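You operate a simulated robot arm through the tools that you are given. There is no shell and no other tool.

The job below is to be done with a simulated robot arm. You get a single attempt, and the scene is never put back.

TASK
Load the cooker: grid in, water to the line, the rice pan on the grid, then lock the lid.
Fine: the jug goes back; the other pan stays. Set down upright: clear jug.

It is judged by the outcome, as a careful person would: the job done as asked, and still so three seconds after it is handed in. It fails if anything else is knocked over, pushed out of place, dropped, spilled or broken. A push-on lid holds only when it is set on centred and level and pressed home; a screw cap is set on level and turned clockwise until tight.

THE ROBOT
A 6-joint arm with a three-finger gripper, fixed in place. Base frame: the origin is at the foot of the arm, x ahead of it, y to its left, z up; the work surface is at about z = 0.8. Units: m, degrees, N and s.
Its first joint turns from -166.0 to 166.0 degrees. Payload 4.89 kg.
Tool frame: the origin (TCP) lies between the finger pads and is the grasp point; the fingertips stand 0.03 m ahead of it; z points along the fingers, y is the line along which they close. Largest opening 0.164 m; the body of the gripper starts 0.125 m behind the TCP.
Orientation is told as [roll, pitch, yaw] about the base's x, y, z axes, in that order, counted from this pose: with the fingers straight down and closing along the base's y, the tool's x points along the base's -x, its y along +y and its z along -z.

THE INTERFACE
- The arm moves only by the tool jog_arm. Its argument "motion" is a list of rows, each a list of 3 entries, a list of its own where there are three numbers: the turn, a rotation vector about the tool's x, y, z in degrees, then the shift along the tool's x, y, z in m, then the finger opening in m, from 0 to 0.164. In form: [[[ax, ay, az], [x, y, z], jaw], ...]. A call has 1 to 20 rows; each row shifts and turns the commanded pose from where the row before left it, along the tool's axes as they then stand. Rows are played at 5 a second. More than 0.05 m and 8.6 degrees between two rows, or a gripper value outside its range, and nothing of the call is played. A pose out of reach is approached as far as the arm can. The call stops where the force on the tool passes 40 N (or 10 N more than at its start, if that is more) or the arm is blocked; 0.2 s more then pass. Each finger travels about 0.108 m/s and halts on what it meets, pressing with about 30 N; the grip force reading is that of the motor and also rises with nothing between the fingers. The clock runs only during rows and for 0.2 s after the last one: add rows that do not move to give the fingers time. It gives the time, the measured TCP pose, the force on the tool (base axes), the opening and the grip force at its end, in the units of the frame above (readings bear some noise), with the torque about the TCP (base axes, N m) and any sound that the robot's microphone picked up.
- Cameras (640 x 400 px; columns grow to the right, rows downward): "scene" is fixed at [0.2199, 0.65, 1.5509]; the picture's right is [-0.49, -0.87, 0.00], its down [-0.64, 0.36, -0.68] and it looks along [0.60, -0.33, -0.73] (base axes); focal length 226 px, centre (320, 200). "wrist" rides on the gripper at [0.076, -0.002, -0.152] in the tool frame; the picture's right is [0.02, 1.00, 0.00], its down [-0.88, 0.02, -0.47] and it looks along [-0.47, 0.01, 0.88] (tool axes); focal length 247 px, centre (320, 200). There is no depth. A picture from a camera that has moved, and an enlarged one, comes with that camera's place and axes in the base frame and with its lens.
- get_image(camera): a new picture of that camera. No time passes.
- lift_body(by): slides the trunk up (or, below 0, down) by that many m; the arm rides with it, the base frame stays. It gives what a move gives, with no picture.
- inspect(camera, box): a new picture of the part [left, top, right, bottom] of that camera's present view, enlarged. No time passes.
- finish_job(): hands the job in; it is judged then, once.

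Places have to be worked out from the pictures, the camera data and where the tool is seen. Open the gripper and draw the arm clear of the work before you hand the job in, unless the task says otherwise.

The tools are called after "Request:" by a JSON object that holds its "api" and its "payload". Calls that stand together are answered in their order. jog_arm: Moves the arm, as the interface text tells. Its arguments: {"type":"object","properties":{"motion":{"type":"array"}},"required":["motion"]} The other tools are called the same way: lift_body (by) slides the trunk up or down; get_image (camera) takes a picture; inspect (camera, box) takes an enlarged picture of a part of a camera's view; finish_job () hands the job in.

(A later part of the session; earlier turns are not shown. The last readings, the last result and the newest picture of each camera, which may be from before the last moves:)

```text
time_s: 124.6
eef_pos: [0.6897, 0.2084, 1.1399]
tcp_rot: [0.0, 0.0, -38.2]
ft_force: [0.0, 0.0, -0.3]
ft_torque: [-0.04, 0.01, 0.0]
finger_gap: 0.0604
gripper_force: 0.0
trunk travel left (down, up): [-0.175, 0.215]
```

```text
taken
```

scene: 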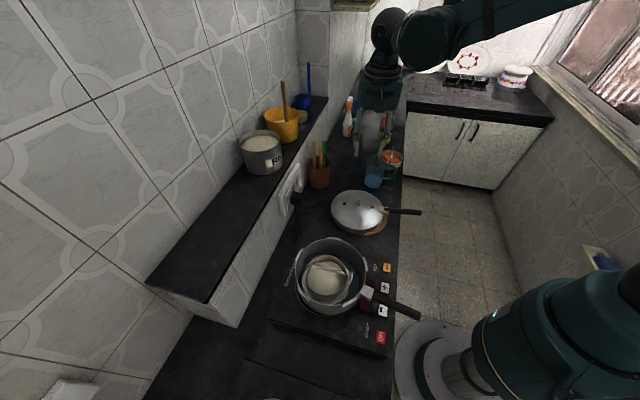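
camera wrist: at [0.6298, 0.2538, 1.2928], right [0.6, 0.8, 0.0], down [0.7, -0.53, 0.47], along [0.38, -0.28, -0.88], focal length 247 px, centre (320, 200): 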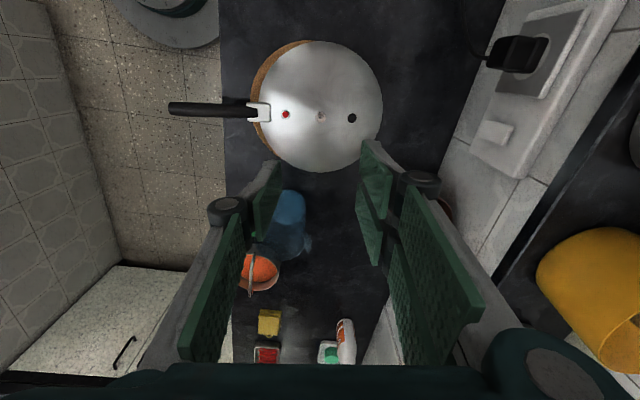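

The knob appears right below the TCP and the handle runs along the picture's horizontal. I zoom in to measure it.

Request:
{"api": "inspect", "payload": {"camera": "wrist", "box": [230, 40, 400, 180]}}

Request:
{"api": "inspect", "payload": {"camera": "scene", "box": [325, 185, 425, 240]}}

```text
2.86 times, centred on (315, 110) of wrist
camera zoom: at [0.6298, 0.2538, 1.2928], right [0.6, 0.8, 0.0], down [0.7, -0.53, 0.47], along [0.38, -0.28, -0.88], focal length 706 px, centre (334, 457)
```

zoom: 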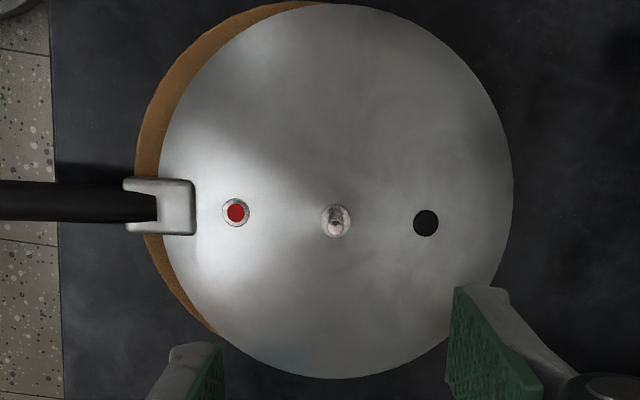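

```text
6.40 times, centred on (375, 212) of scene
camera zoom: at [0.2199, 0.65, 1.5509], right [-0.49, -0.87, 0.0], down [-0.64, 0.36, -0.68], along [0.6, -0.33, -0.73], focal length 1448 px, centre (-32, 120)
```

zoom: 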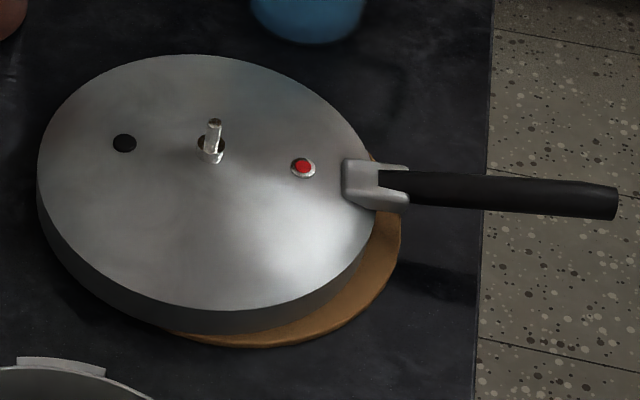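

The lid's knob is at about (0.689, 0.210), base z≈0.852, top ≈0.884, handle towards 229°. I align to it and descend with a narrow opening to just above.

Request:
{"api": "jog_arm", "payload": {"motion": [[[0, 0, 2.5], [0, 0, 0], 0.05], [[0, 0, 0], [0.002, 0.001, 0.03], 0.05], [[0, 0, 0], [0, 0, 0.045], 0.05], [[0, 0, 0], [0, 0, 0.045], 0.05], [[0, 0, 0], [0, 0, 0.045], 0.05], [[0, 0, 0], [0, 0, 0.04], 0.05], [[0, 0, 0], [0, 0, 0], 0.05]]}}

Request:
{"api": "get_image", "payload": {"camera": "wrist"}}

Request:
{"api": "inspect", "payload": {"camera": "scene", "box": [325, 175, 425, 240]}}

```text
time_s: 126.2
eef_pos: [0.6928, 0.2095, 0.9336]
tcp_rot: [0.0, 0.0, -40.5]
ft_force: [0.3, 0.0, -0.2]
ft_torque: [-0.03, 0.04, 0.01]
finger_gap: 0.0501
gripper_force: 0.1
trunk travel left (down, up): [-0.175, 0.215]
```

```text
taken
camera wrist: at [0.6342, 0.2585, 1.0854], right [0.63, 0.77, 0.0], down [0.68, -0.56, 0.47], along [0.37, -0.3, -0.88], focal length 247 px, centre (320, 200)
```

wrist: 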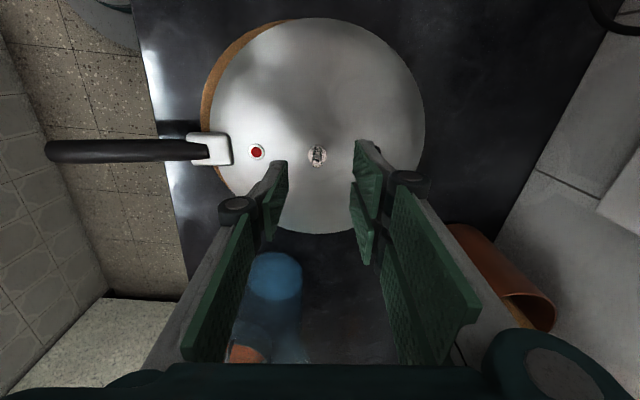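

```text
6.15 times, centred on (375, 208) of scene
camera zoom: at [0.2199, 0.65, 1.5509], right [-0.49, -0.87, 0.0], down [-0.64, 0.36, -0.68], along [0.6, -0.33, -0.73], focal length 1392 px, centre (-18, 154)
```

zoom: 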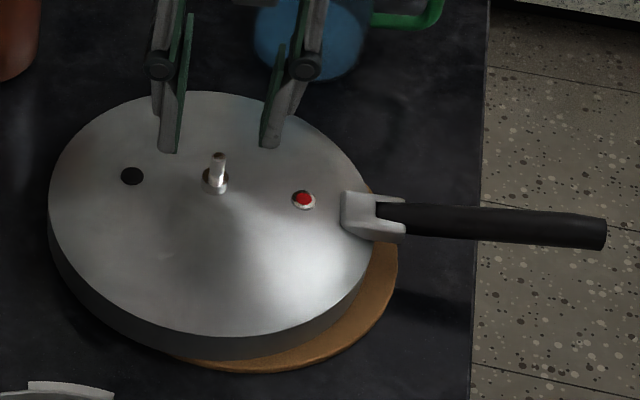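

I zoom in on the knob between the fingers to check its alignment.

Request:
{"api": "inspect", "payload": {"camera": "wrist", "box": [270, 120, 370, 190]}}

```text
5.71 times, centred on (320, 155) of wrist
camera zoom: at [0.6342, 0.2585, 1.0854], right [0.63, 0.77, 0.0], down [0.68, -0.56, 0.47], along [0.37, -0.3, -0.88], focal length 1411 px, centre (320, 457)
```

zoom: 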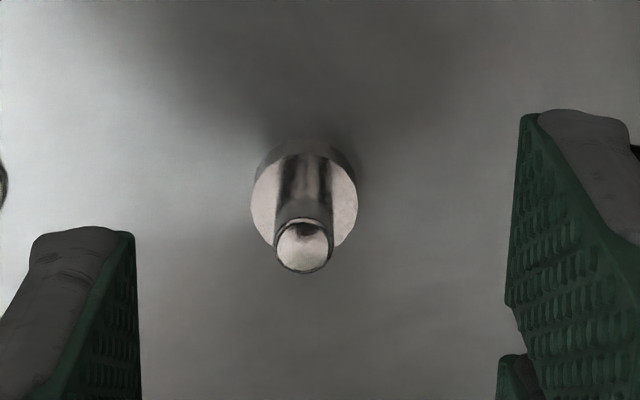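

The knob is 3 mm off in both tool axes (−y, +x). I correct, descend to TCP z≈0.889, and close on the knob's stem.

Request:
{"api": "jog_arm", "payload": {"motion": [[[0, 0, 0], [0.003, -0.003, 0], 0.05], [[0, 0, 0], [0, 0, 0.025], 0.05], [[0, 0, 0], [0, 0, 0.019], 0.05], [[0, 0, 0], [0, 0, 0], 0.05], [[0, 0, 0], [0, 0, 0], 0.02], [[0, 0, 0], [0, 0, 0], 0.0], [[0, 0, 0], [0, 0, 0], 0.0], [[0, 0, 0], [0, 0, 0], 0.0]]}}

Request:
{"api": "inspect", "payload": {"camera": "scene", "box": [325, 175, 425, 240]}}

Request:
{"api": "get_image", "payload": {"camera": "wrist"}}

```text
time_s: 128.0
eef_pos: [0.6876, 0.2094, 0.8907]
tcp_rot: [0.1, -0.1, -40.4]
ft_force: [-1.1, 0.1, 0.4]
ft_torque: [-0.11, -0.13, 0.01]
finger_gap: 0.0082
gripper_force: 30.0
trunk travel left (down, up): [-0.175, 0.215]
```

```text
6.15 times, centred on (375, 208) of scene
camera zoom: at [0.2199, 0.65, 1.5509], right [-0.49, -0.87, 0.0], down [-0.64, 0.36, -0.68], along [0.6, -0.33, -0.73], focal length 1392 px, centre (-18, 154)
```

zoom: 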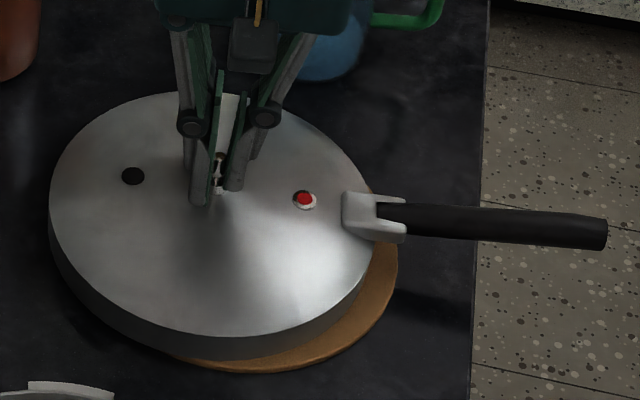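

```text
taken
camera wrist: at [0.6288, 0.2585, 1.0429], right [0.63, 0.77, 0.0], down [0.68, -0.56, 0.47], along [0.37, -0.3, -0.88], focal length 247 px, centre (320, 200)
```

wrist: 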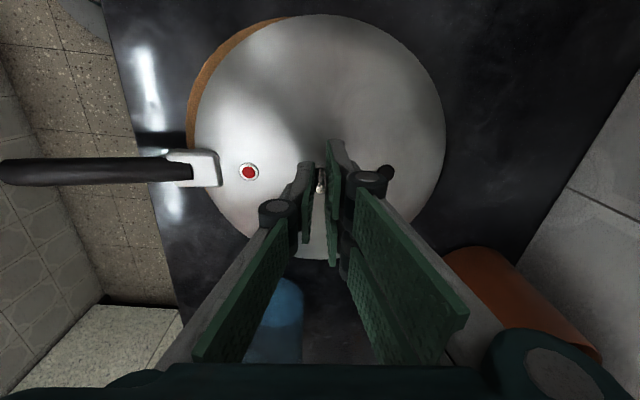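

The stem is gripped (gap 8.2 mm). I lift slowly 3 cm and see whether the lid stays level.

Request:
{"api": "jog_arm", "payload": {"motion": [[[0, 0, 0], [0, 0, -0.003], 0.0], [[0, 0, 0], [0, 0, -0.005], 0.0], [[0, 0, 0], [0, 0, -0.01], 0.0], [[0, 0, 0], [0, 0, -0.01], 0.0], [[0, 0, 0], [0, 0, 0], 0.0]]}}

Request:
{"api": "inspect", "payload": {"camera": "scene", "box": [325, 175, 425, 240]}}

Request:
{"api": "get_image", "payload": {"camera": "wrist"}}

```text
time_s: 129.2
eef_pos: [0.6852, 0.2098, 0.921]
tcp_rot: [0.0, 0.0, -40.5]
ft_force: [-0.1, -0.2, -4.6]
ft_torque: [0.07, -0.09, -0.01]
finger_gap: 0.0082
gripper_force: 29.6
trunk travel left (down, up): [-0.175, 0.215]
```

```text
6.15 times, centred on (375, 208) of scene
camera zoom: at [0.2199, 0.65, 1.5509], right [-0.49, -0.87, 0.0], down [-0.64, 0.36, -0.68], along [0.6, -0.33, -0.73], focal length 1392 px, centre (-18, 154)
```

zoom: 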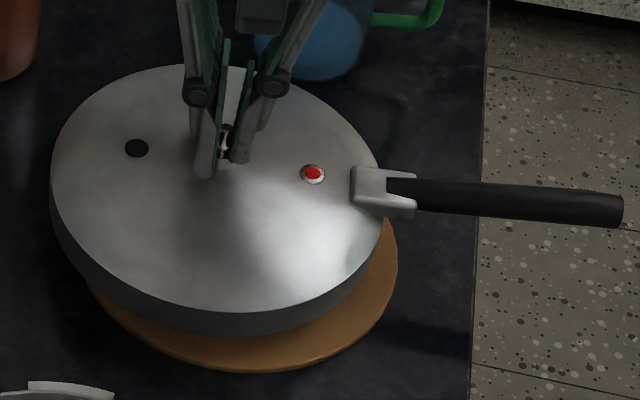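

```text
taken
camera wrist: at [0.6264, 0.2598, 1.0725], right [0.63, 0.77, 0.0], down [0.68, -0.56, 0.47], along [0.37, -0.3, -0.88], focal length 247 px, centre (320, 200)
```

wrist: 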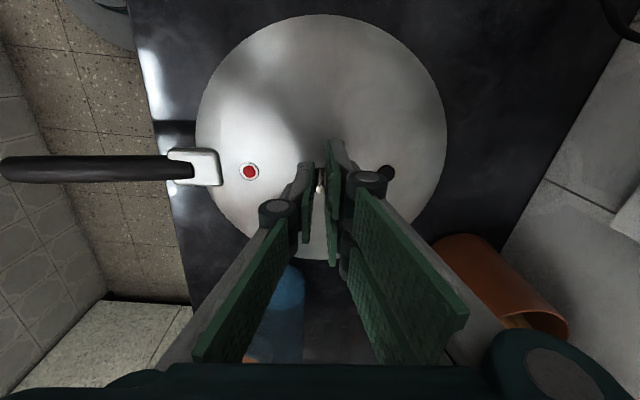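

The lid comes up level (4.6 N). Before carrying it, I check the pot's present handle direction and lugs in an enlarged scene view.

Request:
{"api": "inspect", "payload": {"camera": "scene", "box": [285, 225, 425, 330]}}

```text
3.81 times, centred on (355, 278) of scene
camera zoom: at [0.2199, 0.65, 1.5509], right [-0.49, -0.87, 0.0], down [-0.64, 0.36, -0.68], along [0.6, -0.33, -0.73], focal length 862 px, centre (187, -95)
```

zoom: 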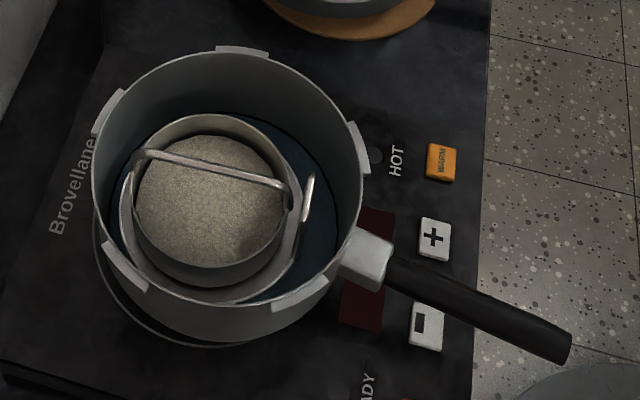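

The pot has moved ~12 mm and turned ~1° from the start. For a precise centre I zoom in on four points of its rim.

Request:
{"api": "inspect", "payload": {"camera": "scene", "box": [286, 262, 318, 282]}}

Request:
{"api": "inspect", "payload": {"camera": "scene", "box": [318, 230, 350, 250]}}

Request:
{"api": "inspect", "payload": {"camera": "scene", "box": [346, 262, 378, 282]}}

Request:
{"api": "inspect", "payload": {"camera": "scene", "box": [312, 292, 344, 312]}}

```text
16.00 times, centred on (302, 272) of scene
camera zoom: at [0.2199, 0.65, 1.5509], right [-0.49, -0.87, 0.0], down [-0.64, 0.36, -0.68], along [0.6, -0.33, -0.73], focal length 3620 px, centre (608, -952)
```

zoom: 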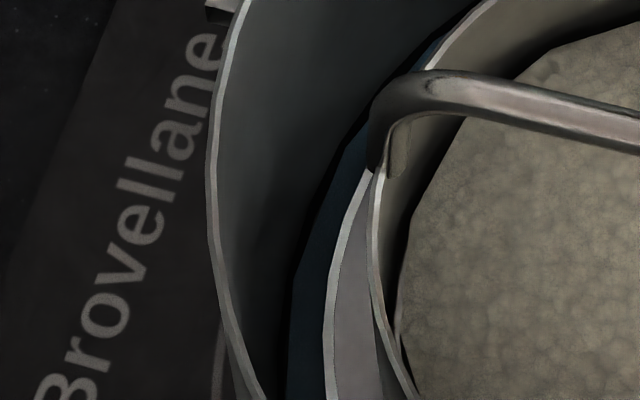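

```text
16.00 times, centred on (334, 240) of scene
camera zoom: at [0.2199, 0.65, 1.5509], right [-0.49, -0.87, 0.0], down [-0.64, 0.36, -0.68], along [0.6, -0.33, -0.73], focal length 3620 px, centre (96, -440)
```

zoom: 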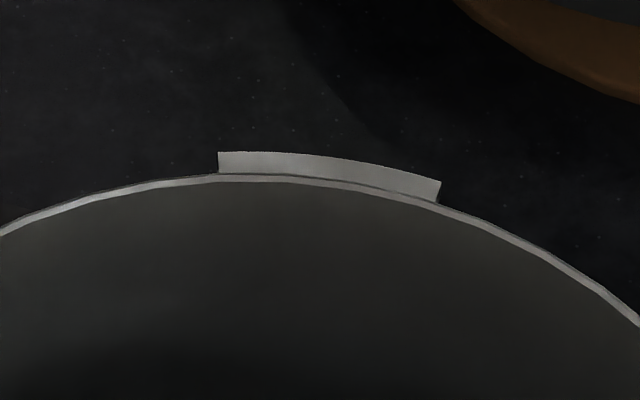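

```text
16.00 times, centred on (362, 272) of scene
camera zoom: at [0.2199, 0.65, 1.5509], right [-0.49, -0.87, 0.0], down [-0.64, 0.36, -0.68], along [0.6, -0.33, -0.73], focal length 3620 px, centre (-352, -952)
```

zoom: 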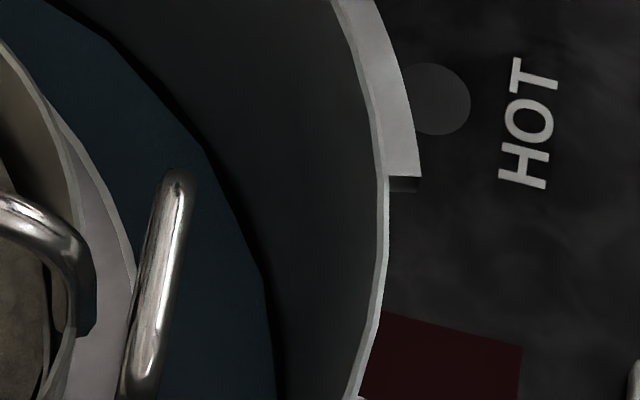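

```text
16.00 times, centred on (328, 302) of scene
camera zoom: at [0.2199, 0.65, 1.5509], right [-0.49, -0.87, 0.0], down [-0.64, 0.36, -0.68], along [0.6, -0.33, -0.73], focal length 3620 px, centre (192, -1432)
```

zoom: 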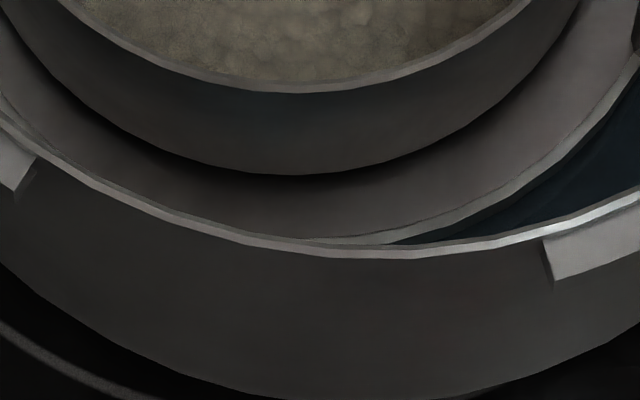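

Combining the views consistently, the pot rim is at z≈0.965 with its centre at (0.457, 0.484), lugs at 34°+72°k and handle at ~214.5°. I lift the lid and carry it over the pot, with the handle to be turned to ~250° for insertion.

Request:
{"api": "jog_arm", "payload": {"motion": [[[0, 0, 0], [0, 0, -0.02], 0.0], [[0, 0, 0], [0, 0, -0.04], 0.0], [[0, 0, 0], [0, 0, -0.045], 0.0], [[0, 0, 0], [0, 0, -0.045], 0.0], [[0, 0, 0], [0, 0, -0.04], 0.0], [[0, 0, 0], [0, 0, -0.02], 0.0], [[0, 0, 0], [0.0176, 0.003, 0], 0.0], [[0, 0, 0], [0.0352, 0.006, 0], 0.0], [[0, 0, 0], [0.0352, 0.006, 0], 0.0], [[0, 0, 0], [0.0352, 0.006, 0], 0.0], [[0, 0, 0], [0.0352, 0.006, 0], 0.0], [[0, 0, 0], [0.0352, 0.006, 0], 0.0], [[0, 0, 0], [0.0352, 0.006, 0], 0.0], [[0, 0, 0], [0.0352, 0.006, 0], 0.0], [[0, 0, 0], [0.0352, 0.006, 0], 0.0], [[0, 0, 0], [0.0352, 0.006, 0], 0.0], [[0, 0, 0], [0.0176, 0.003, 0], 0.0], [[0, 0, 0], [0, 0, 0], 0.0]]}}

Request:
{"api": "get_image", "payload": {"camera": "scene"}}

Request:
{"api": "get_image", "payload": {"camera": "wrist"}}

```text
time_s: 133.0
eef_pos: [0.4556, 0.4826, 1.1304]
tcp_rot: [-0.1, 0.0, -40.5]
ft_force: [-0.5, -0.2, -4.0]
ft_torque: [0.04, -0.03, -0.02]
finger_gap: 0.0083
gripper_force: 29.6
trunk travel left (down, up): [-0.175, 0.215]
```

```text
taken
```

scene: 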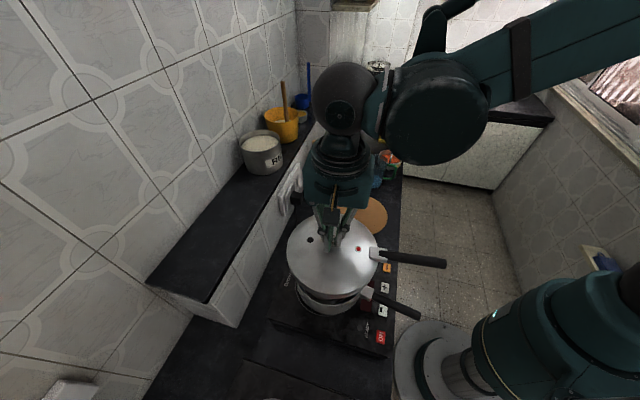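

```text
taken
camera wrist: at [0.3969, 0.5321, 1.2827], right [0.63, 0.77, 0.0], down [0.68, -0.56, 0.47], along [0.37, -0.3, -0.88], focal length 247 px, centre (320, 200)
```

wrist: 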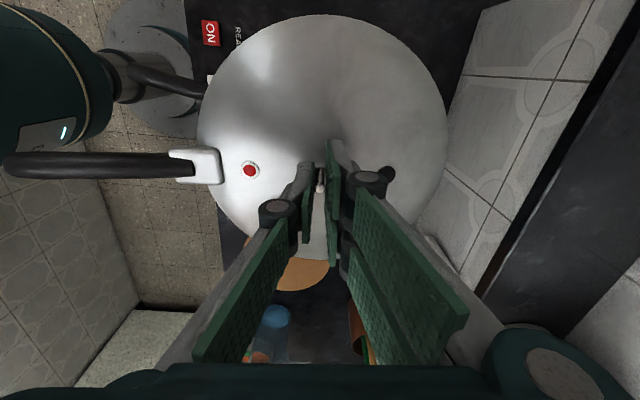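

The lid hangs level above the pot. I turn it +21° so its handle points to ~250°, then compare lid and pot in the scene view.

Request:
{"api": "jog_arm", "payload": {"motion": [[[0, 0, -3.5], [0, 0, 0], 0.0], [[0, 0, -5], [0, 0, 0], 0.0], [[0, 0, -5], [0, 0, 0], 0.0], [[0, 0, -5], [0, 0, 0], 0.0], [[0, 0, -2.8], [0, 0, 0], 0.0], [[0, 0, 0], [0, 0, 0.03], 0.0], [[0, 0, 0], [0, 0, 0], 0.0]]}}

Request:
{"api": "inspect", "payload": {"camera": "scene", "box": [270, 200, 430, 330]}}

Request:
{"api": "get_image", "payload": {"camera": "wrist"}}

```text
time_s: 134.6
eef_pos: [0.4564, 0.4832, 1.0993]
tcp_rot: [0.0, 0.1, -19.2]
ft_force: [-0.3, -0.7, -5.0]
ft_torque: [0.03, -0.05, -0.01]
finger_gap: 0.0083
gripper_force: 29.7
trunk travel left (down, up): [-0.175, 0.215]
```

```text
3.08 times, centred on (350, 265) of scene
camera zoom: at [0.2199, 0.65, 1.5509], right [-0.49, -0.87, 0.0], down [-0.64, 0.36, -0.68], along [0.6, -0.33, -0.73], focal length 696 px, centre (228, 0)
```

zoom: 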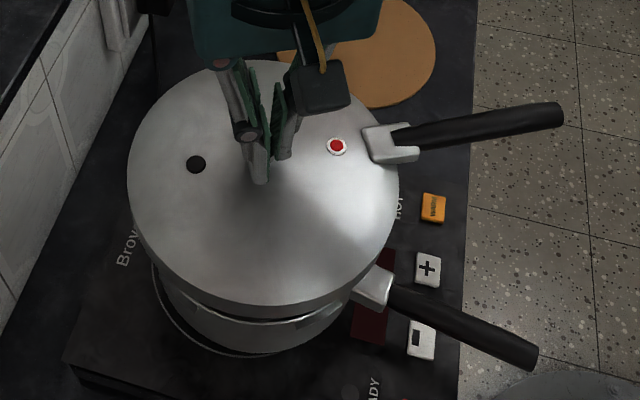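

```text
taken
camera wrist: at [0.3849, 0.5074, 1.2518], right [0.31, 0.95, 0.0], down [0.84, -0.27, 0.47], along [0.45, -0.15, -0.88], focal length 247 px, centre (320, 200)
```

wrist: 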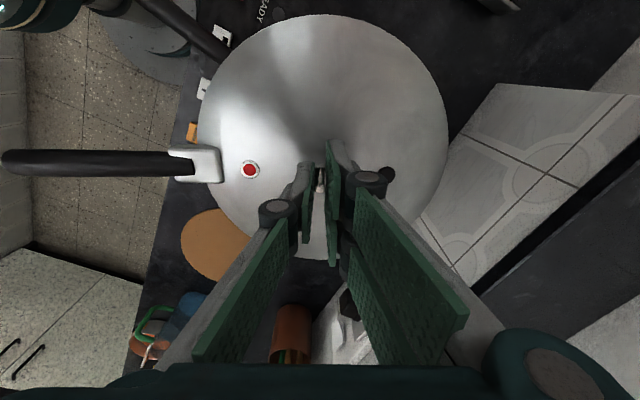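

Well aligned so far. I lower to ~2 cm above the rim for a finer comparison.

Request:
{"api": "jog_arm", "payload": {"motion": [[[0, 0, 0], [0, 0, 0.015], 0.0], [[0, 0, 0], [0, 0, 0.015], 0.0], [[0, 0, 0], [0, 0, 0], 0.0]]}}

Request:
{"api": "inspect", "payload": {"camera": "scene", "box": [280, 215, 380, 315]}}

Request:
{"api": "inspect", "payload": {"camera": "scene", "box": [286, 268, 330, 312]}}

Request:
{"api": "inspect", "payload": {"camera": "scene", "box": [330, 268, 374, 312]}}

```text
time_s: 135.4
eef_pos: [0.4577, 0.4805, 1.0691]
tcp_rot: [0.1, -0.1, -19.1]
ft_force: [0.5, -0.5, -4.2]
ft_torque: [0.04, -0.01, 0.01]
finger_gap: 0.008
gripper_force: 30.0
trunk travel left (down, up): [-0.175, 0.215]
```

```text
4.00 times, centred on (330, 265) of scene
camera zoom: at [0.2199, 0.65, 1.5509], right [-0.49, -0.87, 0.0], down [-0.64, 0.36, -0.68], along [0.6, -0.33, -0.73], focal length 905 px, centre (280, -60)
```

zoom: 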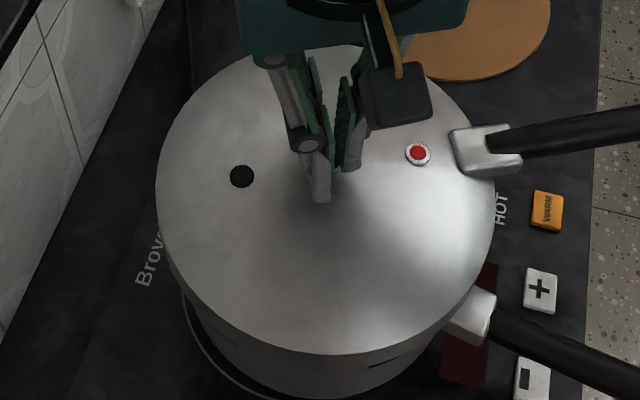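

```text
9.09 times, centred on (308, 290) of scene
camera zoom: at [0.2199, 0.65, 1.5509], right [-0.49, -0.87, 0.0], down [-0.64, 0.36, -0.68], along [0.6, -0.33, -0.73], focal length 2057 px, centre (429, -618)
```

zoom: 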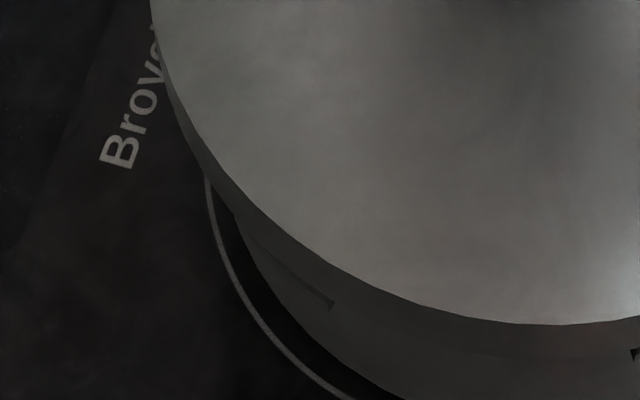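

```text
9.09 times, centred on (352, 290) of scene
camera zoom: at [0.2199, 0.65, 1.5509], right [-0.49, -0.87, 0.0], down [-0.64, 0.36, -0.68], along [0.6, -0.33, -0.73], focal length 2057 px, centre (29, -618)
```

zoom: 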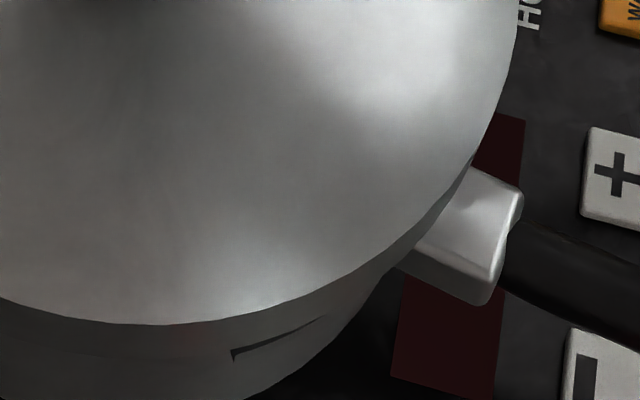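

By the scene camera the lid's centre matches the pot's within ~1 mm. I lower in small steps, watching the force for contact with rim or lugs.

Request:
{"api": "jog_arm", "payload": {"motion": [[[0, 0, 0], [0, 0, 0.007], 0.0], [[0, 0, 0], [0, 0, 0.007], 0.0], [[0, 0, 0], [0, 0, 0.004], 0.0], [[0, 0, 0], [0, 0, 0], 0.0]]}}

Request:
{"api": "jog_arm", "payload": {"motion": [[[0, 0, 0], [0, 0, 0.003], 0.0], [[0, 0, 0], [0, 0, 0.003], 0.0], [[0, 0, 0], [0, 0, 0], 0.0]]}}

```text
time_s: 136.4
eef_pos: [0.4581, 0.4816, 1.0518]
tcp_rot: [0.1, -0.1, -19.2]
ft_force: [1.4, -0.2, -1.7]
ft_torque: [0.05, 0.13, 0.04]
finger_gap: 0.0083
gripper_force: 29.8
trunk travel left (down, up): [-0.175, 0.215]
```

```text
time_s: 137.2
eef_pos: [0.4578, 0.4827, 1.046]
tcp_rot: [0.1, 0.0, -19.2]
ft_force: [-0.6, 0.0, -4.3]
ft_torque: [0.02, -0.01, -0.02]
finger_gap: 0.0082
gripper_force: 29.5
trunk travel left (down, up): [-0.175, 0.215]
```

No lasting contact at TCP 1.046. I continue down in 3 mm steps.

Request:
{"api": "jog_arm", "payload": {"motion": [[[0, 0, 0], [0, 0, 0.003], 0.0], [[0, 0, 0], [0, 0, 0.003], 0.0], [[0, 0, 0], [0, 0, 0], 0.0]]}}

Request:
{"api": "inspect", "payload": {"camera": "scene", "box": [280, 215, 400, 335]}}

```text
time_s: 138.0
eef_pos: [0.4563, 0.4828, 1.04]
tcp_rot: [0.0, 0.1, -19.2]
ft_force: [0.0, 0.3, -4.7]
ft_torque: [0.02, -0.01, 0.01]
finger_gap: 0.008
gripper_force: 30.1
trunk travel left (down, up): [-0.175, 0.215]
```

```text
3.33 times, centred on (340, 275) of scene
camera zoom: at [0.2199, 0.65, 1.5509], right [-0.49, -0.87, 0.0], down [-0.64, 0.36, -0.68], along [0.6, -0.33, -0.73], focal length 754 px, centre (253, -50)
```

zoom: 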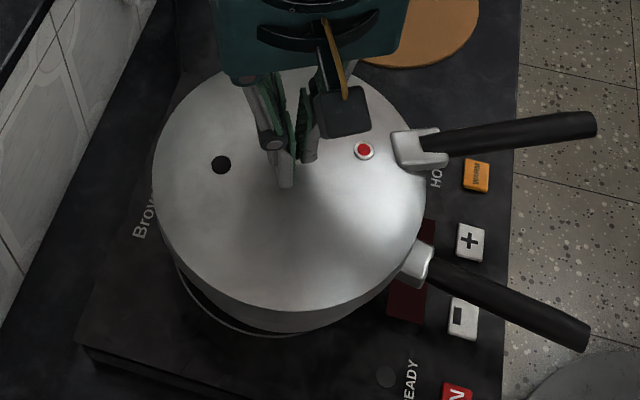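

Still free at 1.040. I keep lowering in small steps.

Request:
{"api": "jog_arm", "payload": {"motion": [[[0, 0, 0], [0, 0, 0.003], 0.0], [[0, 0, 0], [0, 0, 0.003], 0.0], [[0, 0, 0], [0, 0, 0.002], 0.0], [[0, 0, 0], [0, 0, 0], 0.0]]}}

```text
time_s: 138.7
eef_pos: [0.4575, 0.4829, 1.0356]
tcp_rot: [0.1, -0.1, -19.2]
ft_force: [-5.5, -3.6, 31.9]
ft_torque: [-0.14, 0.2, -0.01]
finger_gap: 0.0064
gripper_force: 30.2
trunk travel left (down, up): [-0.175, 0.215]
stopped in row 3: the force on the tool passed its limit at 44 N (the readings are from after the stop); the commanded pose is now the measured one
```

Contact with ~40 N at TCP ≈1.035. I look closely at how the lid sits before doing anything.

Request:
{"api": "inspect", "payload": {"camera": "scene", "box": [285, 265, 345, 315]}}

Request:
{"api": "inspect", "payload": {"camera": "scene", "box": [325, 255, 385, 305]}}

Request:
{"api": "get_image", "payload": {"camera": "wrist"}}

```text
8.00 times, centred on (315, 290) of scene
camera zoom: at [0.2199, 0.65, 1.5509], right [-0.49, -0.87, 0.0], down [-0.64, 0.36, -0.68], along [0.6, -0.33, -0.73], focal length 1810 px, centre (360, -520)
```

zoom: 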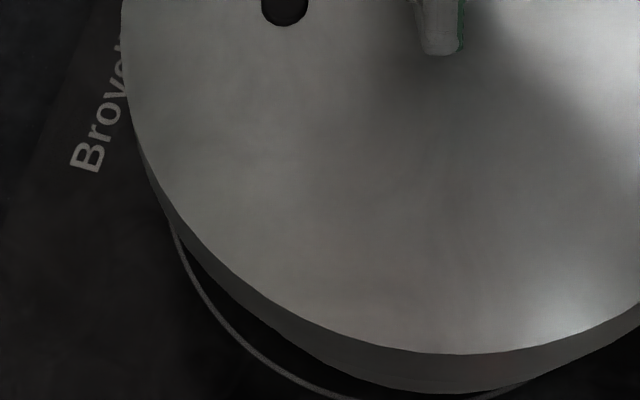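

```text
8.00 times, centred on (355, 280) of scene
camera zoom: at [0.2199, 0.65, 1.5509], right [-0.49, -0.87, 0.0], down [-0.64, 0.36, -0.68], along [0.6, -0.33, -0.73], focal length 1810 px, centre (40, -440)
```

zoom: 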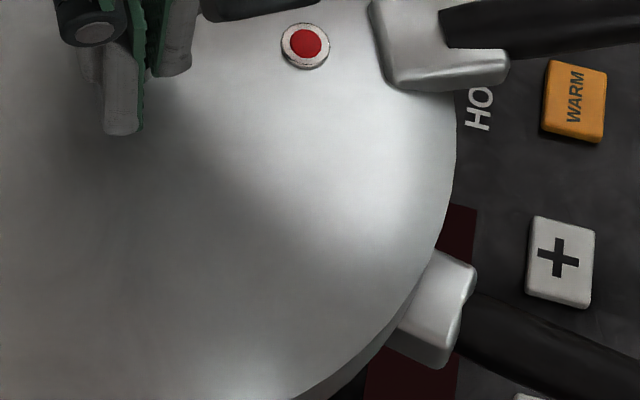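

```text
taken
camera wrist: at [0.3853, 0.5065, 1.1876], right [0.31, 0.95, 0.0], down [0.84, -0.27, 0.47], along [0.45, -0.15, -0.88], focal length 247 px, centre (320, 200)
```

wrist: 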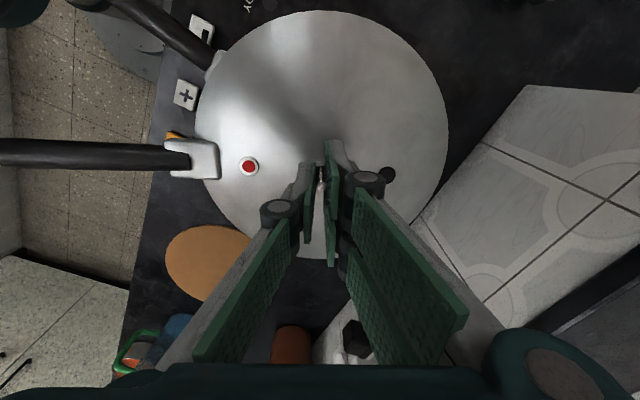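

The lid has gone down ~12 mm around the rim and now bears on it evenly (no tilt visible), so it seems seated. I ease the pressure, release the knob and rise to inspect.

Request:
{"api": "jog_arm", "payload": {"motion": [[[0, 0, 0], [0, 0, -0.001], 0.0], [[0, 0, 0], [0, 0, 0], 0.0]]}}

Request:
{"api": "jog_arm", "payload": {"motion": [[[0, 0, 0], [0, 0, 0], 0.012], [[0, 0, 0], [0, 0, 0], 0.03], [[0, 0, 0], [0, 0, 0], 0.04], [[0, 0, 0], [0, 0, -0.02], 0.04], [[0, 0, 0], [0, 0, -0.04], 0.04], [[0, 0, 0], [0, 0, -0.045], 0.04], [[0, 0, 0], [0, 0, 0], 0.04]]}}

Request:
{"api": "get_image", "payload": {"camera": "wrist"}}

Request:
{"api": "inspect", "payload": {"camera": "scene", "box": [280, 215, 400, 315]}}

```text
time_s: 139.3
eef_pos: [0.4577, 0.4823, 1.0359]
tcp_rot: [0.1, 0.0, -19.2]
ft_force: [-5.5, 2.6, 26.4]
ft_torque: [0.1, 0.18, -0.02]
finger_gap: 0.0062
gripper_force: 30.0
trunk travel left (down, up): [-0.175, 0.215]
```

```text
time_s: 140.9
eef_pos: [0.4583, 0.4821, 1.1384]
tcp_rot: [0.0, -0.1, -19.2]
ft_force: [0.3, 0.2, -0.3]
ft_torque: [0.06, -0.02, -0.01]
finger_gap: 0.0401
gripper_force: 0.0
trunk travel left (down, up): [-0.175, 0.215]
```

```text
taken
camera wrist: at [0.3863, 0.5063, 1.2916], right [0.31, 0.95, 0.0], down [0.84, -0.27, 0.47], along [0.45, -0.15, -0.88], focal length 247 px, centre (320, 200)
```

wrist: 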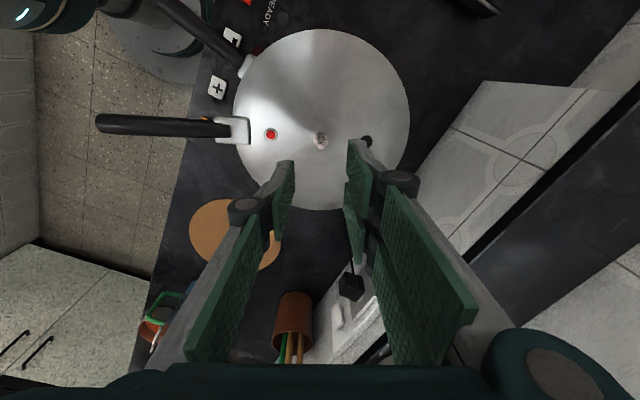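

```text
4.00 times, centred on (340, 265) of scene
camera zoom: at [0.2199, 0.65, 1.5509], right [-0.49, -0.87, 0.0], down [-0.64, 0.36, -0.68], along [0.6, -0.33, -0.73], focal length 905 px, centre (240, -60)
```

zoom: 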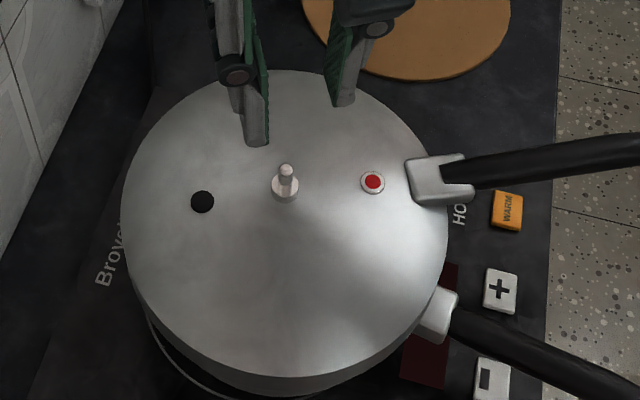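

The lid sits level, with its knob straight under the tool. Next I turn the gripper to straddle the lid's handle (at ~250°) from above, about 17 cm from the centre.

Request:
{"api": "jog_arm", "payload": {"motion": [[[0, 0, -8.15], [0, 0, 0], 0.06], [[0, 0, -8.15], [0, 0, 0], 0.07], [[0, 0, -8.15], [0, 0, 0], 0.07], [[0, 0, -8.15], [0, 0, 0], 0.07], [[0, 0, -8.15], [0, 0, 0], 0.07], [[0, 0, -8.15], [0, 0, 0], 0.07], [[0, 0, -8.15], [0, 0, 0], 0.07], [[0, 0, -8.15], [0, 0, 0], 0.07], [[0, 0, -8.15], [0, 0, 0], 0.07], [[0, 0, -8.15], [0, 0, 0], 0.07], [[0, 0, -8.15], [0, 0, 0], 0.07], [[0, 0, 0], [0.0438, 0, 0], 0.07], [[0, 0, 0], [0.0438, 0, 0], 0.07], [[0, 0, 0], [0.0438, 0, 0], 0.07], [[0, 0, 0], [0.0438, 0, 0], 0.07], [[0, 0, 0], [0, 0, 0], 0.07]]}}

Request:
{"api": "get_image", "payload": {"camera": "wrist"}}

Request:
{"api": "get_image", "payload": {"camera": "scene"}}

```text
time_s: 144.3
eef_pos: [0.3969, 0.3168, 1.1403]
tcp_rot: [0.1, 0.0, 70.4]
ft_force: [-0.2, -0.7, 0.5]
ft_torque: [0.12, -0.07, 0.01]
finger_gap: 0.0702
gripper_force: 0.2
trunk travel left (down, up): [-0.175, 0.215]
```

```text
taken
camera wrist: at [0.3746, 0.2447, 1.2936], right [-0.95, 0.31, 0.0], down [0.28, 0.84, 0.47], along [0.15, 0.45, -0.88], focal length 247 px, centre (320, 200)
```

wrist: 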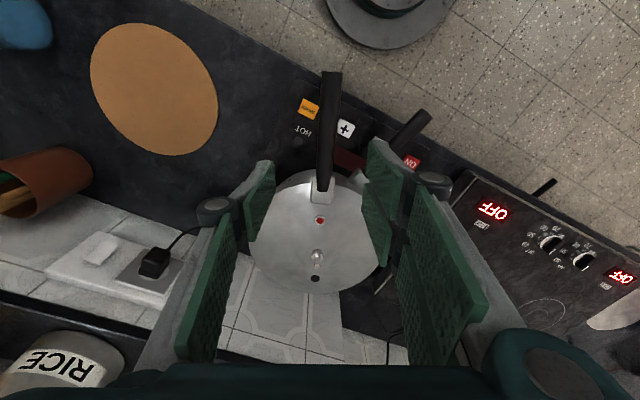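

```text
taken
```

scene: 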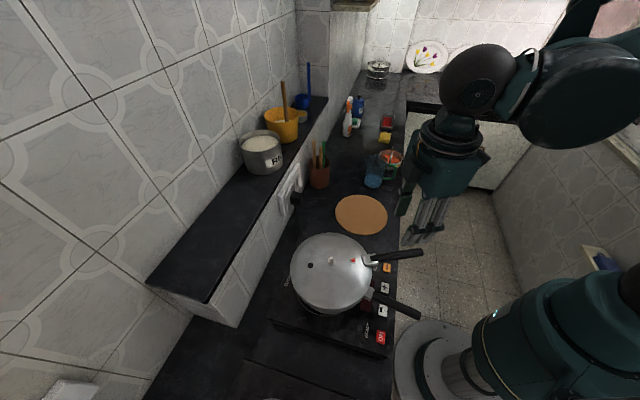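

The handle lies between the fingers, ~7 mm to the +y side. I correct and descend to straddle the lid handle (TCP z≈1.005), staying above the pot handle.

Request:
{"api": "jog_arm", "payload": {"motion": [[[0, 0, 0], [0, 0.007, 0], 0.07], [[0, 0, 0], [0, 0, 0.045], 0.07], [[0, 0, 0], [0, 0, 0.045], 0.07], [[0, 0, 0], [0, 0, 0.043], 0.07], [[0, 0, 0], [0, 0, 0], 0.07]]}}

Request:
{"api": "get_image", "payload": {"camera": "wrist"}}

Request:
{"api": "inspect", "payload": {"camera": "scene", "box": [280, 215, 440, 335]}}

```text
time_s: 145.5
eef_pos: [0.3918, 0.3187, 1.0071]
tcp_rot: [0.0, -0.1, 70.3]
ft_force: [1.4, 0.3, -0.2]
ft_torque: [-0.07, 0.06, -0.02]
finger_gap: 0.0702
gripper_force: 0.0
trunk travel left (down, up): [-0.175, 0.215]
```

```text
taken
camera wrist: at [0.3671, 0.2475, 1.159], right [-0.95, 0.31, 0.0], down [0.28, 0.84, 0.47], along [0.15, 0.45, -0.88], focal length 247 px, centre (320, 200)
```

wrist: 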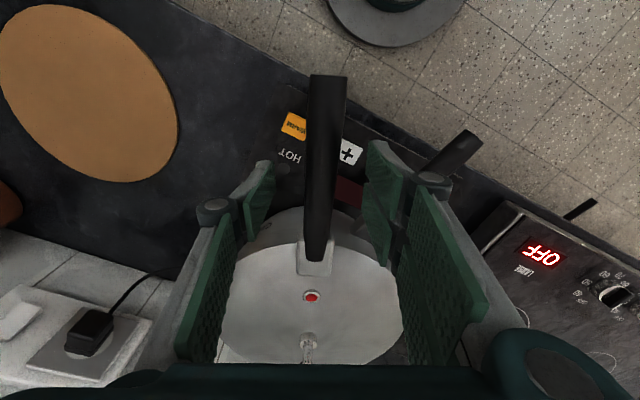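

```text
3.33 times, centred on (360, 275) of scene
camera zoom: at [0.2199, 0.65, 1.5509], right [-0.49, -0.87, 0.0], down [-0.64, 0.36, -0.68], along [0.6, -0.33, -0.73], focal length 754 px, centre (187, -50)
```

zoom: 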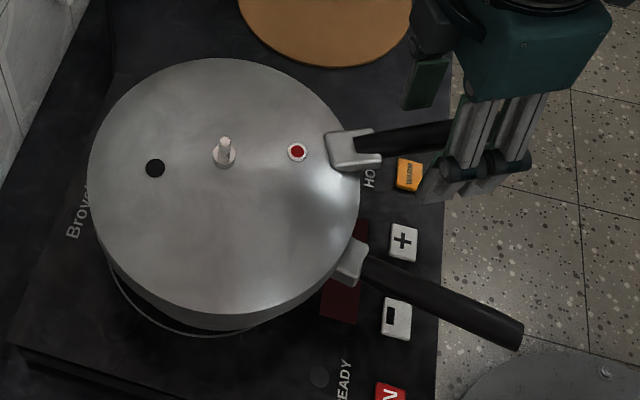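

The fingers straddle the handle. I narrow them to 4 cm and sweep clockwise along an arc about the pot centre – first 20°, then look.

Request:
{"api": "jog_arm", "payload": {"motion": [[[0, 0, 0], [0, 0, 0], 0.05], [[0, 0, 0], [0, 0, 0], 0.04], [[0, 0, 4], [-0.0004, 0.0123, 0], 0.04], [[0, 0, 4], [-0.0004, 0.0123, 0], 0.04], [[0, 0, 4], [-0.0004, 0.0123, 0], 0.04], [[0, 0, 4], [-0.0004, 0.0123, 0], 0.04], [[0, 0, 4], [-0.0004, 0.0123, 0], 0.04], [[0, 0, 0], [0, 0, 0], 0.04]]}}

Request:
{"api": "get_image", "payload": {"camera": "wrist"}}

Request:
{"api": "inspect", "payload": {"camera": "scene", "box": [280, 215, 440, 335]}}

```text
time_s: 147.3
eef_pos: [0.3408, 0.3488, 1.0067]
tcp_rot: [0.0, 0.0, 50.4]
ft_force: [0.1, -0.7, 0.7]
ft_torque: [0.01, 0.03, 0.02]
finger_gap: 0.0404
gripper_force: 0.3
trunk travel left (down, up): [-0.175, 0.215]
```

```text
taken
camera wrist: at [0.2932, 0.29, 1.159], right [-0.78, 0.62, 0.0], down [0.55, 0.69, 0.47], along [0.29, 0.37, -0.88], focal length 247 px, centre (320, 200)
```

wrist: 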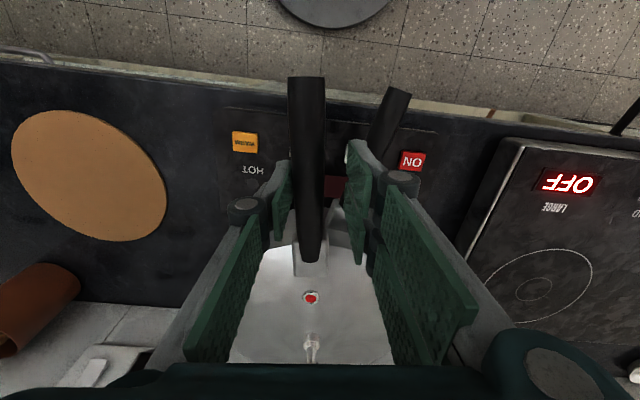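

```text
3.33 times, centred on (360, 275) of scene
camera zoom: at [0.2199, 0.65, 1.5509], right [-0.49, -0.87, 0.0], down [-0.64, 0.36, -0.68], along [0.6, -0.33, -0.73], focal length 754 px, centre (187, -50)
```

zoom: 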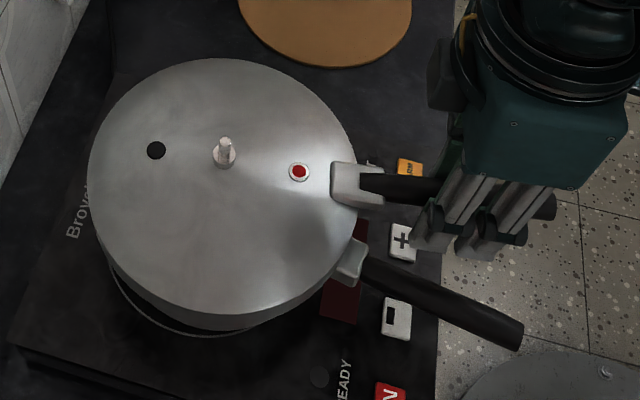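

The lid turns easily while the pot stays put. I continue the sweep another 14°.

Request:
{"api": "jog_arm", "payload": {"motion": [[[0, 0, 4], [-0.0004, 0.0123, 0], 0.04], [[0, 0, 4], [-0.0004, 0.0123, 0], 0.04], [[0, 0, 4], [-0.0004, 0.0123, 0], 0.04], [[0, 0, 2], [-0.0002, 0.0062, 0], 0.04], [[0, 0, 0], [0, 0, 0], 0.04]]}}

Request:
{"api": "get_image", "payload": {"camera": "wrist"}}

Request:
{"api": "inspect", "payload": {"camera": "scene", "box": [280, 215, 440, 335]}}

```text
time_s: 148.5
eef_pos: [0.3088, 0.3819, 1.007]
tcp_rot: [-0.1, 0.0, 36.4]
ft_force: [0.4, 0.2, -0.3]
ft_torque: [0.01, -0.01, -0.01]
finger_gap: 0.0402
gripper_force: 0.0
trunk travel left (down, up): [-0.175, 0.215]
```

```text
taken
camera wrist: at [0.2495, 0.336, 1.1588], right [-0.61, 0.79, 0.0], down [0.7, 0.54, 0.47], along [0.37, 0.29, -0.88], focal length 247 px, centre (320, 200)
```

wrist: 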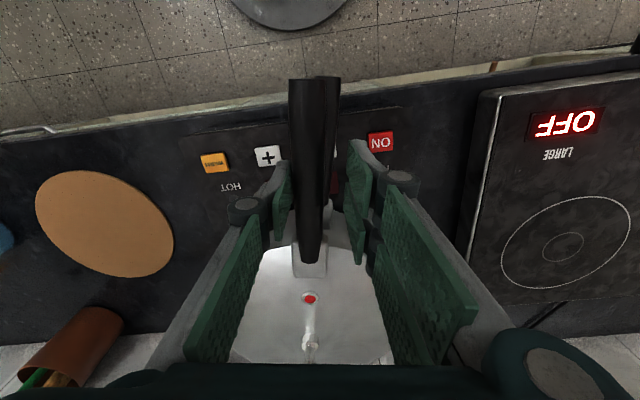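

```text
3.33 times, centred on (360, 275) of scene
camera zoom: at [0.2199, 0.65, 1.5509], right [-0.49, -0.87, 0.0], down [-0.64, 0.36, -0.68], along [0.6, -0.33, -0.73], focal length 754 px, centre (187, -50)
```

zoom: 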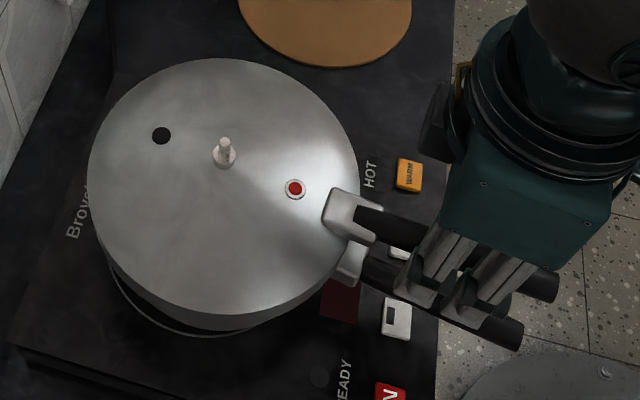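

The lid handle is ~2–3° short of the pot handle. I sweep 3° more.

Request:
{"api": "jog_arm", "payload": {"motion": [[[0, 0, 1.5], [-0.0001, 0.0046, 0], 0.04], [[0, 0, 1.5], [-0.0001, 0.0046, 0], 0.04], [[0, 0, 0], [0, 0, 0], 0.04]]}}

Request:
{"api": "get_image", "payload": {"camera": "wrist"}}

Request:
{"api": "inspect", "payload": {"camera": "scene", "box": [280, 215, 440, 335]}}

```text
time_s: 149.3
eef_pos: [0.3046, 0.3893, 1.006]
tcp_rot: [0.0, 0.0, 33.4]
ft_force: [0.7, -0.1, -0.4]
ft_torque: [0.01, 0.01, 0.01]
finger_gap: 0.0402
gripper_force: 0.3
trunk travel left (down, up): [-0.175, 0.215]
```

```text
taken
camera wrist: at [0.242, 0.3466, 1.1591], right [-0.57, 0.82, 0.0], down [0.72, 0.5, 0.47], along [0.39, 0.27, -0.88], focal length 247 px, centre (320, 200)
```

wrist: 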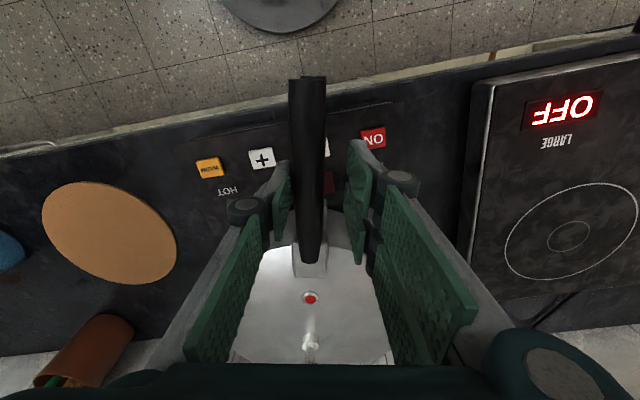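

```text
3.33 times, centred on (360, 275) of scene
camera zoom: at [0.2199, 0.65, 1.5509], right [-0.49, -0.87, 0.0], down [-0.64, 0.36, -0.68], along [0.6, -0.33, -0.73], focal length 754 px, centre (187, -50)
```

zoom: 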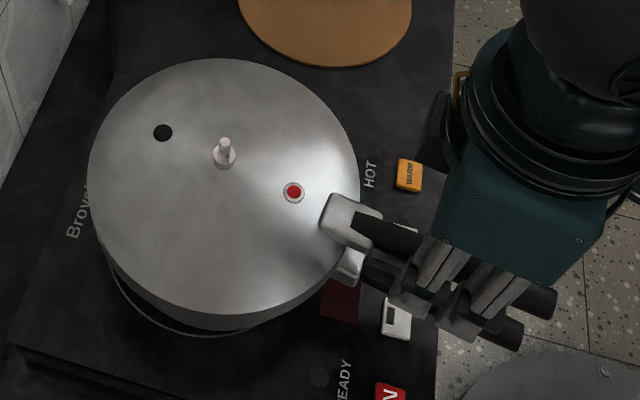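

The pot handle now hides beneath the lid handle. I zoom in to check the exact alignment.

Request:
{"api": "inspect", "payload": {"camera": "wrist", "box": [260, 60, 360, 160]}}

Request:
{"api": "inspect", "payload": {"camera": "wrist", "box": [260, 160, 380, 300]}}

```text
4.00 times, centred on (310, 110) of wrist
camera zoom: at [0.242, 0.3466, 1.1591], right [-0.57, 0.82, 0.0], down [0.72, 0.5, 0.47], along [0.39, 0.27, -0.88], focal length 988 px, centre (360, 560)
```

zoom: 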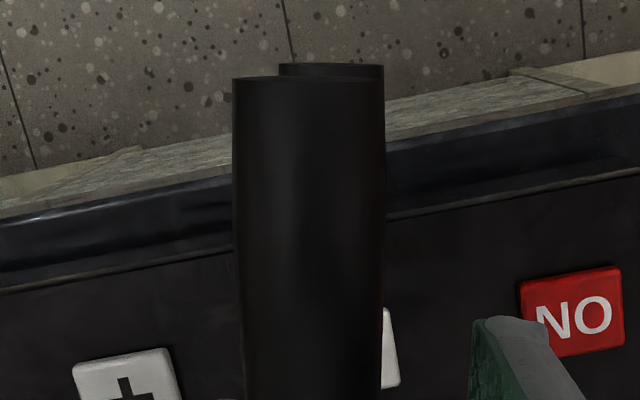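

```text
2.86 times, centred on (320, 230) of wrist
camera zoom: at [0.242, 0.3466, 1.1591], right [-0.57, 0.82, 0.0], down [0.72, 0.5, 0.47], along [0.39, 0.27, -0.88], focal length 706 px, centre (320, 114)
```

zoom: 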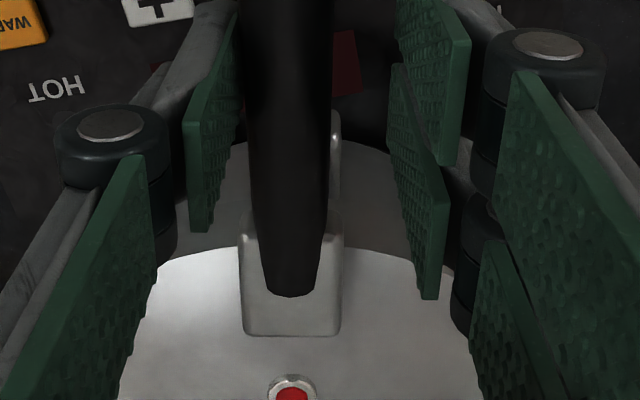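

The handles are aligned within ~0.3°. Now I check that the lid is really locked: I leave the handle, go above the knob and will try to pull gently.

Request:
{"api": "jog_arm", "payload": {"motion": [[[0, 0, 0], [0, 0.006, 0], 0.05], [[0, 0, 0], [0, 0, 0], 0.07], [[0, 0, 0], [0, 0, -0.045], 0.07], [[0, 0, 0], [0, 0, -0.045], 0.07], [[0, 0, 0], [0, 0, -0.045], 0.07], [[0, 0, 0], [-0.0446, -0.003, 0], 0.05], [[0, 0, 0], [-0.0446, -0.003, 0], 0.05], [[0, 0, 0], [-0.0446, -0.003, 0], 0.05], [[0, 0, 0], [-0.0446, -0.003, 0], 0.05], [[0, 0, 0], [0, 0, 0], 0.05]]}}

Request:
{"api": "get_image", "payload": {"camera": "wrist"}}

Request:
{"api": "inspect", "payload": {"camera": "scene", "box": [280, 215, 440, 335]}}

```text
time_s: 151.5
eef_pos: [0.4549, 0.4823, 1.1407]
tcp_rot: [0.1, 0.0, 33.4]
ft_force: [0.5, 0.3, 0.2]
ft_torque: [-0.11, 0.11, -0.01]
finger_gap: 0.0497
gripper_force: 0.1
trunk travel left (down, up): [-0.175, 0.215]
```

```text
taken
camera wrist: at [0.3926, 0.4401, 1.2938], right [-0.57, 0.82, 0.0], down [0.72, 0.5, 0.47], along [0.39, 0.27, -0.88], focal length 247 px, centre (320, 200)
```

wrist: 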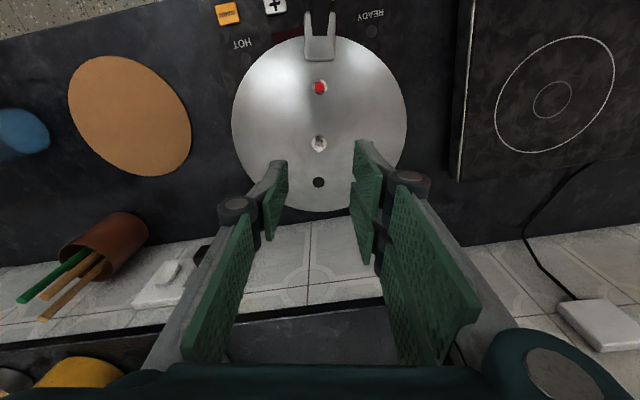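

```text
3.33 times, centred on (360, 275) of scene
camera zoom: at [0.2199, 0.65, 1.5509], right [-0.49, -0.87, 0.0], down [-0.64, 0.36, -0.68], along [0.6, -0.33, -0.73], focal length 754 px, centre (187, -50)
```

zoom: 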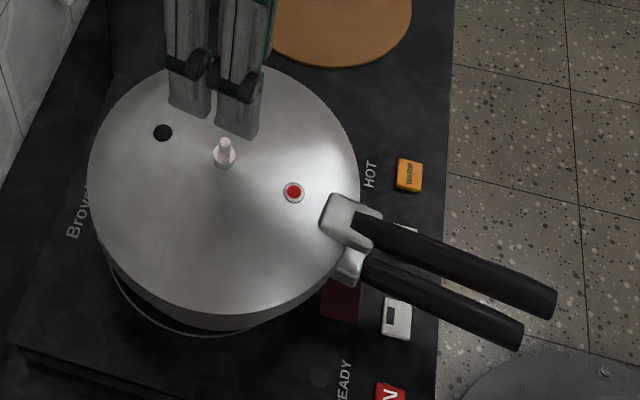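

The handles lie neatly over each other. I come down on the knob, grip it, and pull gently upward to test the lock.

Request:
{"api": "jog_arm", "payload": {"motion": [[[0, 0, 0], [0, -0.002, 0.03], 0.05], [[0, 0, 0], [0, 0, 0.045], 0.05], [[0, 0, 0], [0, 0, 0.025], 0.05], [[0, 0, 0], [0, 0, 0], 0.05]]}}

Request:
{"api": "inspect", "payload": {"camera": "wrist", "box": [260, 110, 380, 210]}}

```text
time_s: 152.5
eef_pos: [0.4568, 0.4819, 1.0438]
tcp_rot: [-0.1, -0.1, 33.4]
ft_force: [0.8, -0.3, -1.2]
ft_torque: [-0.01, 0.06, 0.0]
finger_gap: 0.0501
gripper_force: 0.2
trunk travel left (down, up): [-0.175, 0.215]
```

```text
4.00 times, centred on (320, 160) of wrist
camera zoom: at [0.3947, 0.4396, 1.1944], right [-0.57, 0.82, 0.0], down [0.72, 0.5, 0.47], along [0.39, 0.27, -0.88], focal length 988 px, centre (320, 360)
```

zoom: 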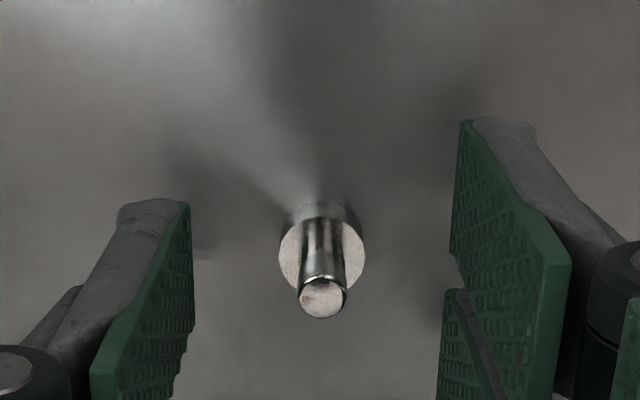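

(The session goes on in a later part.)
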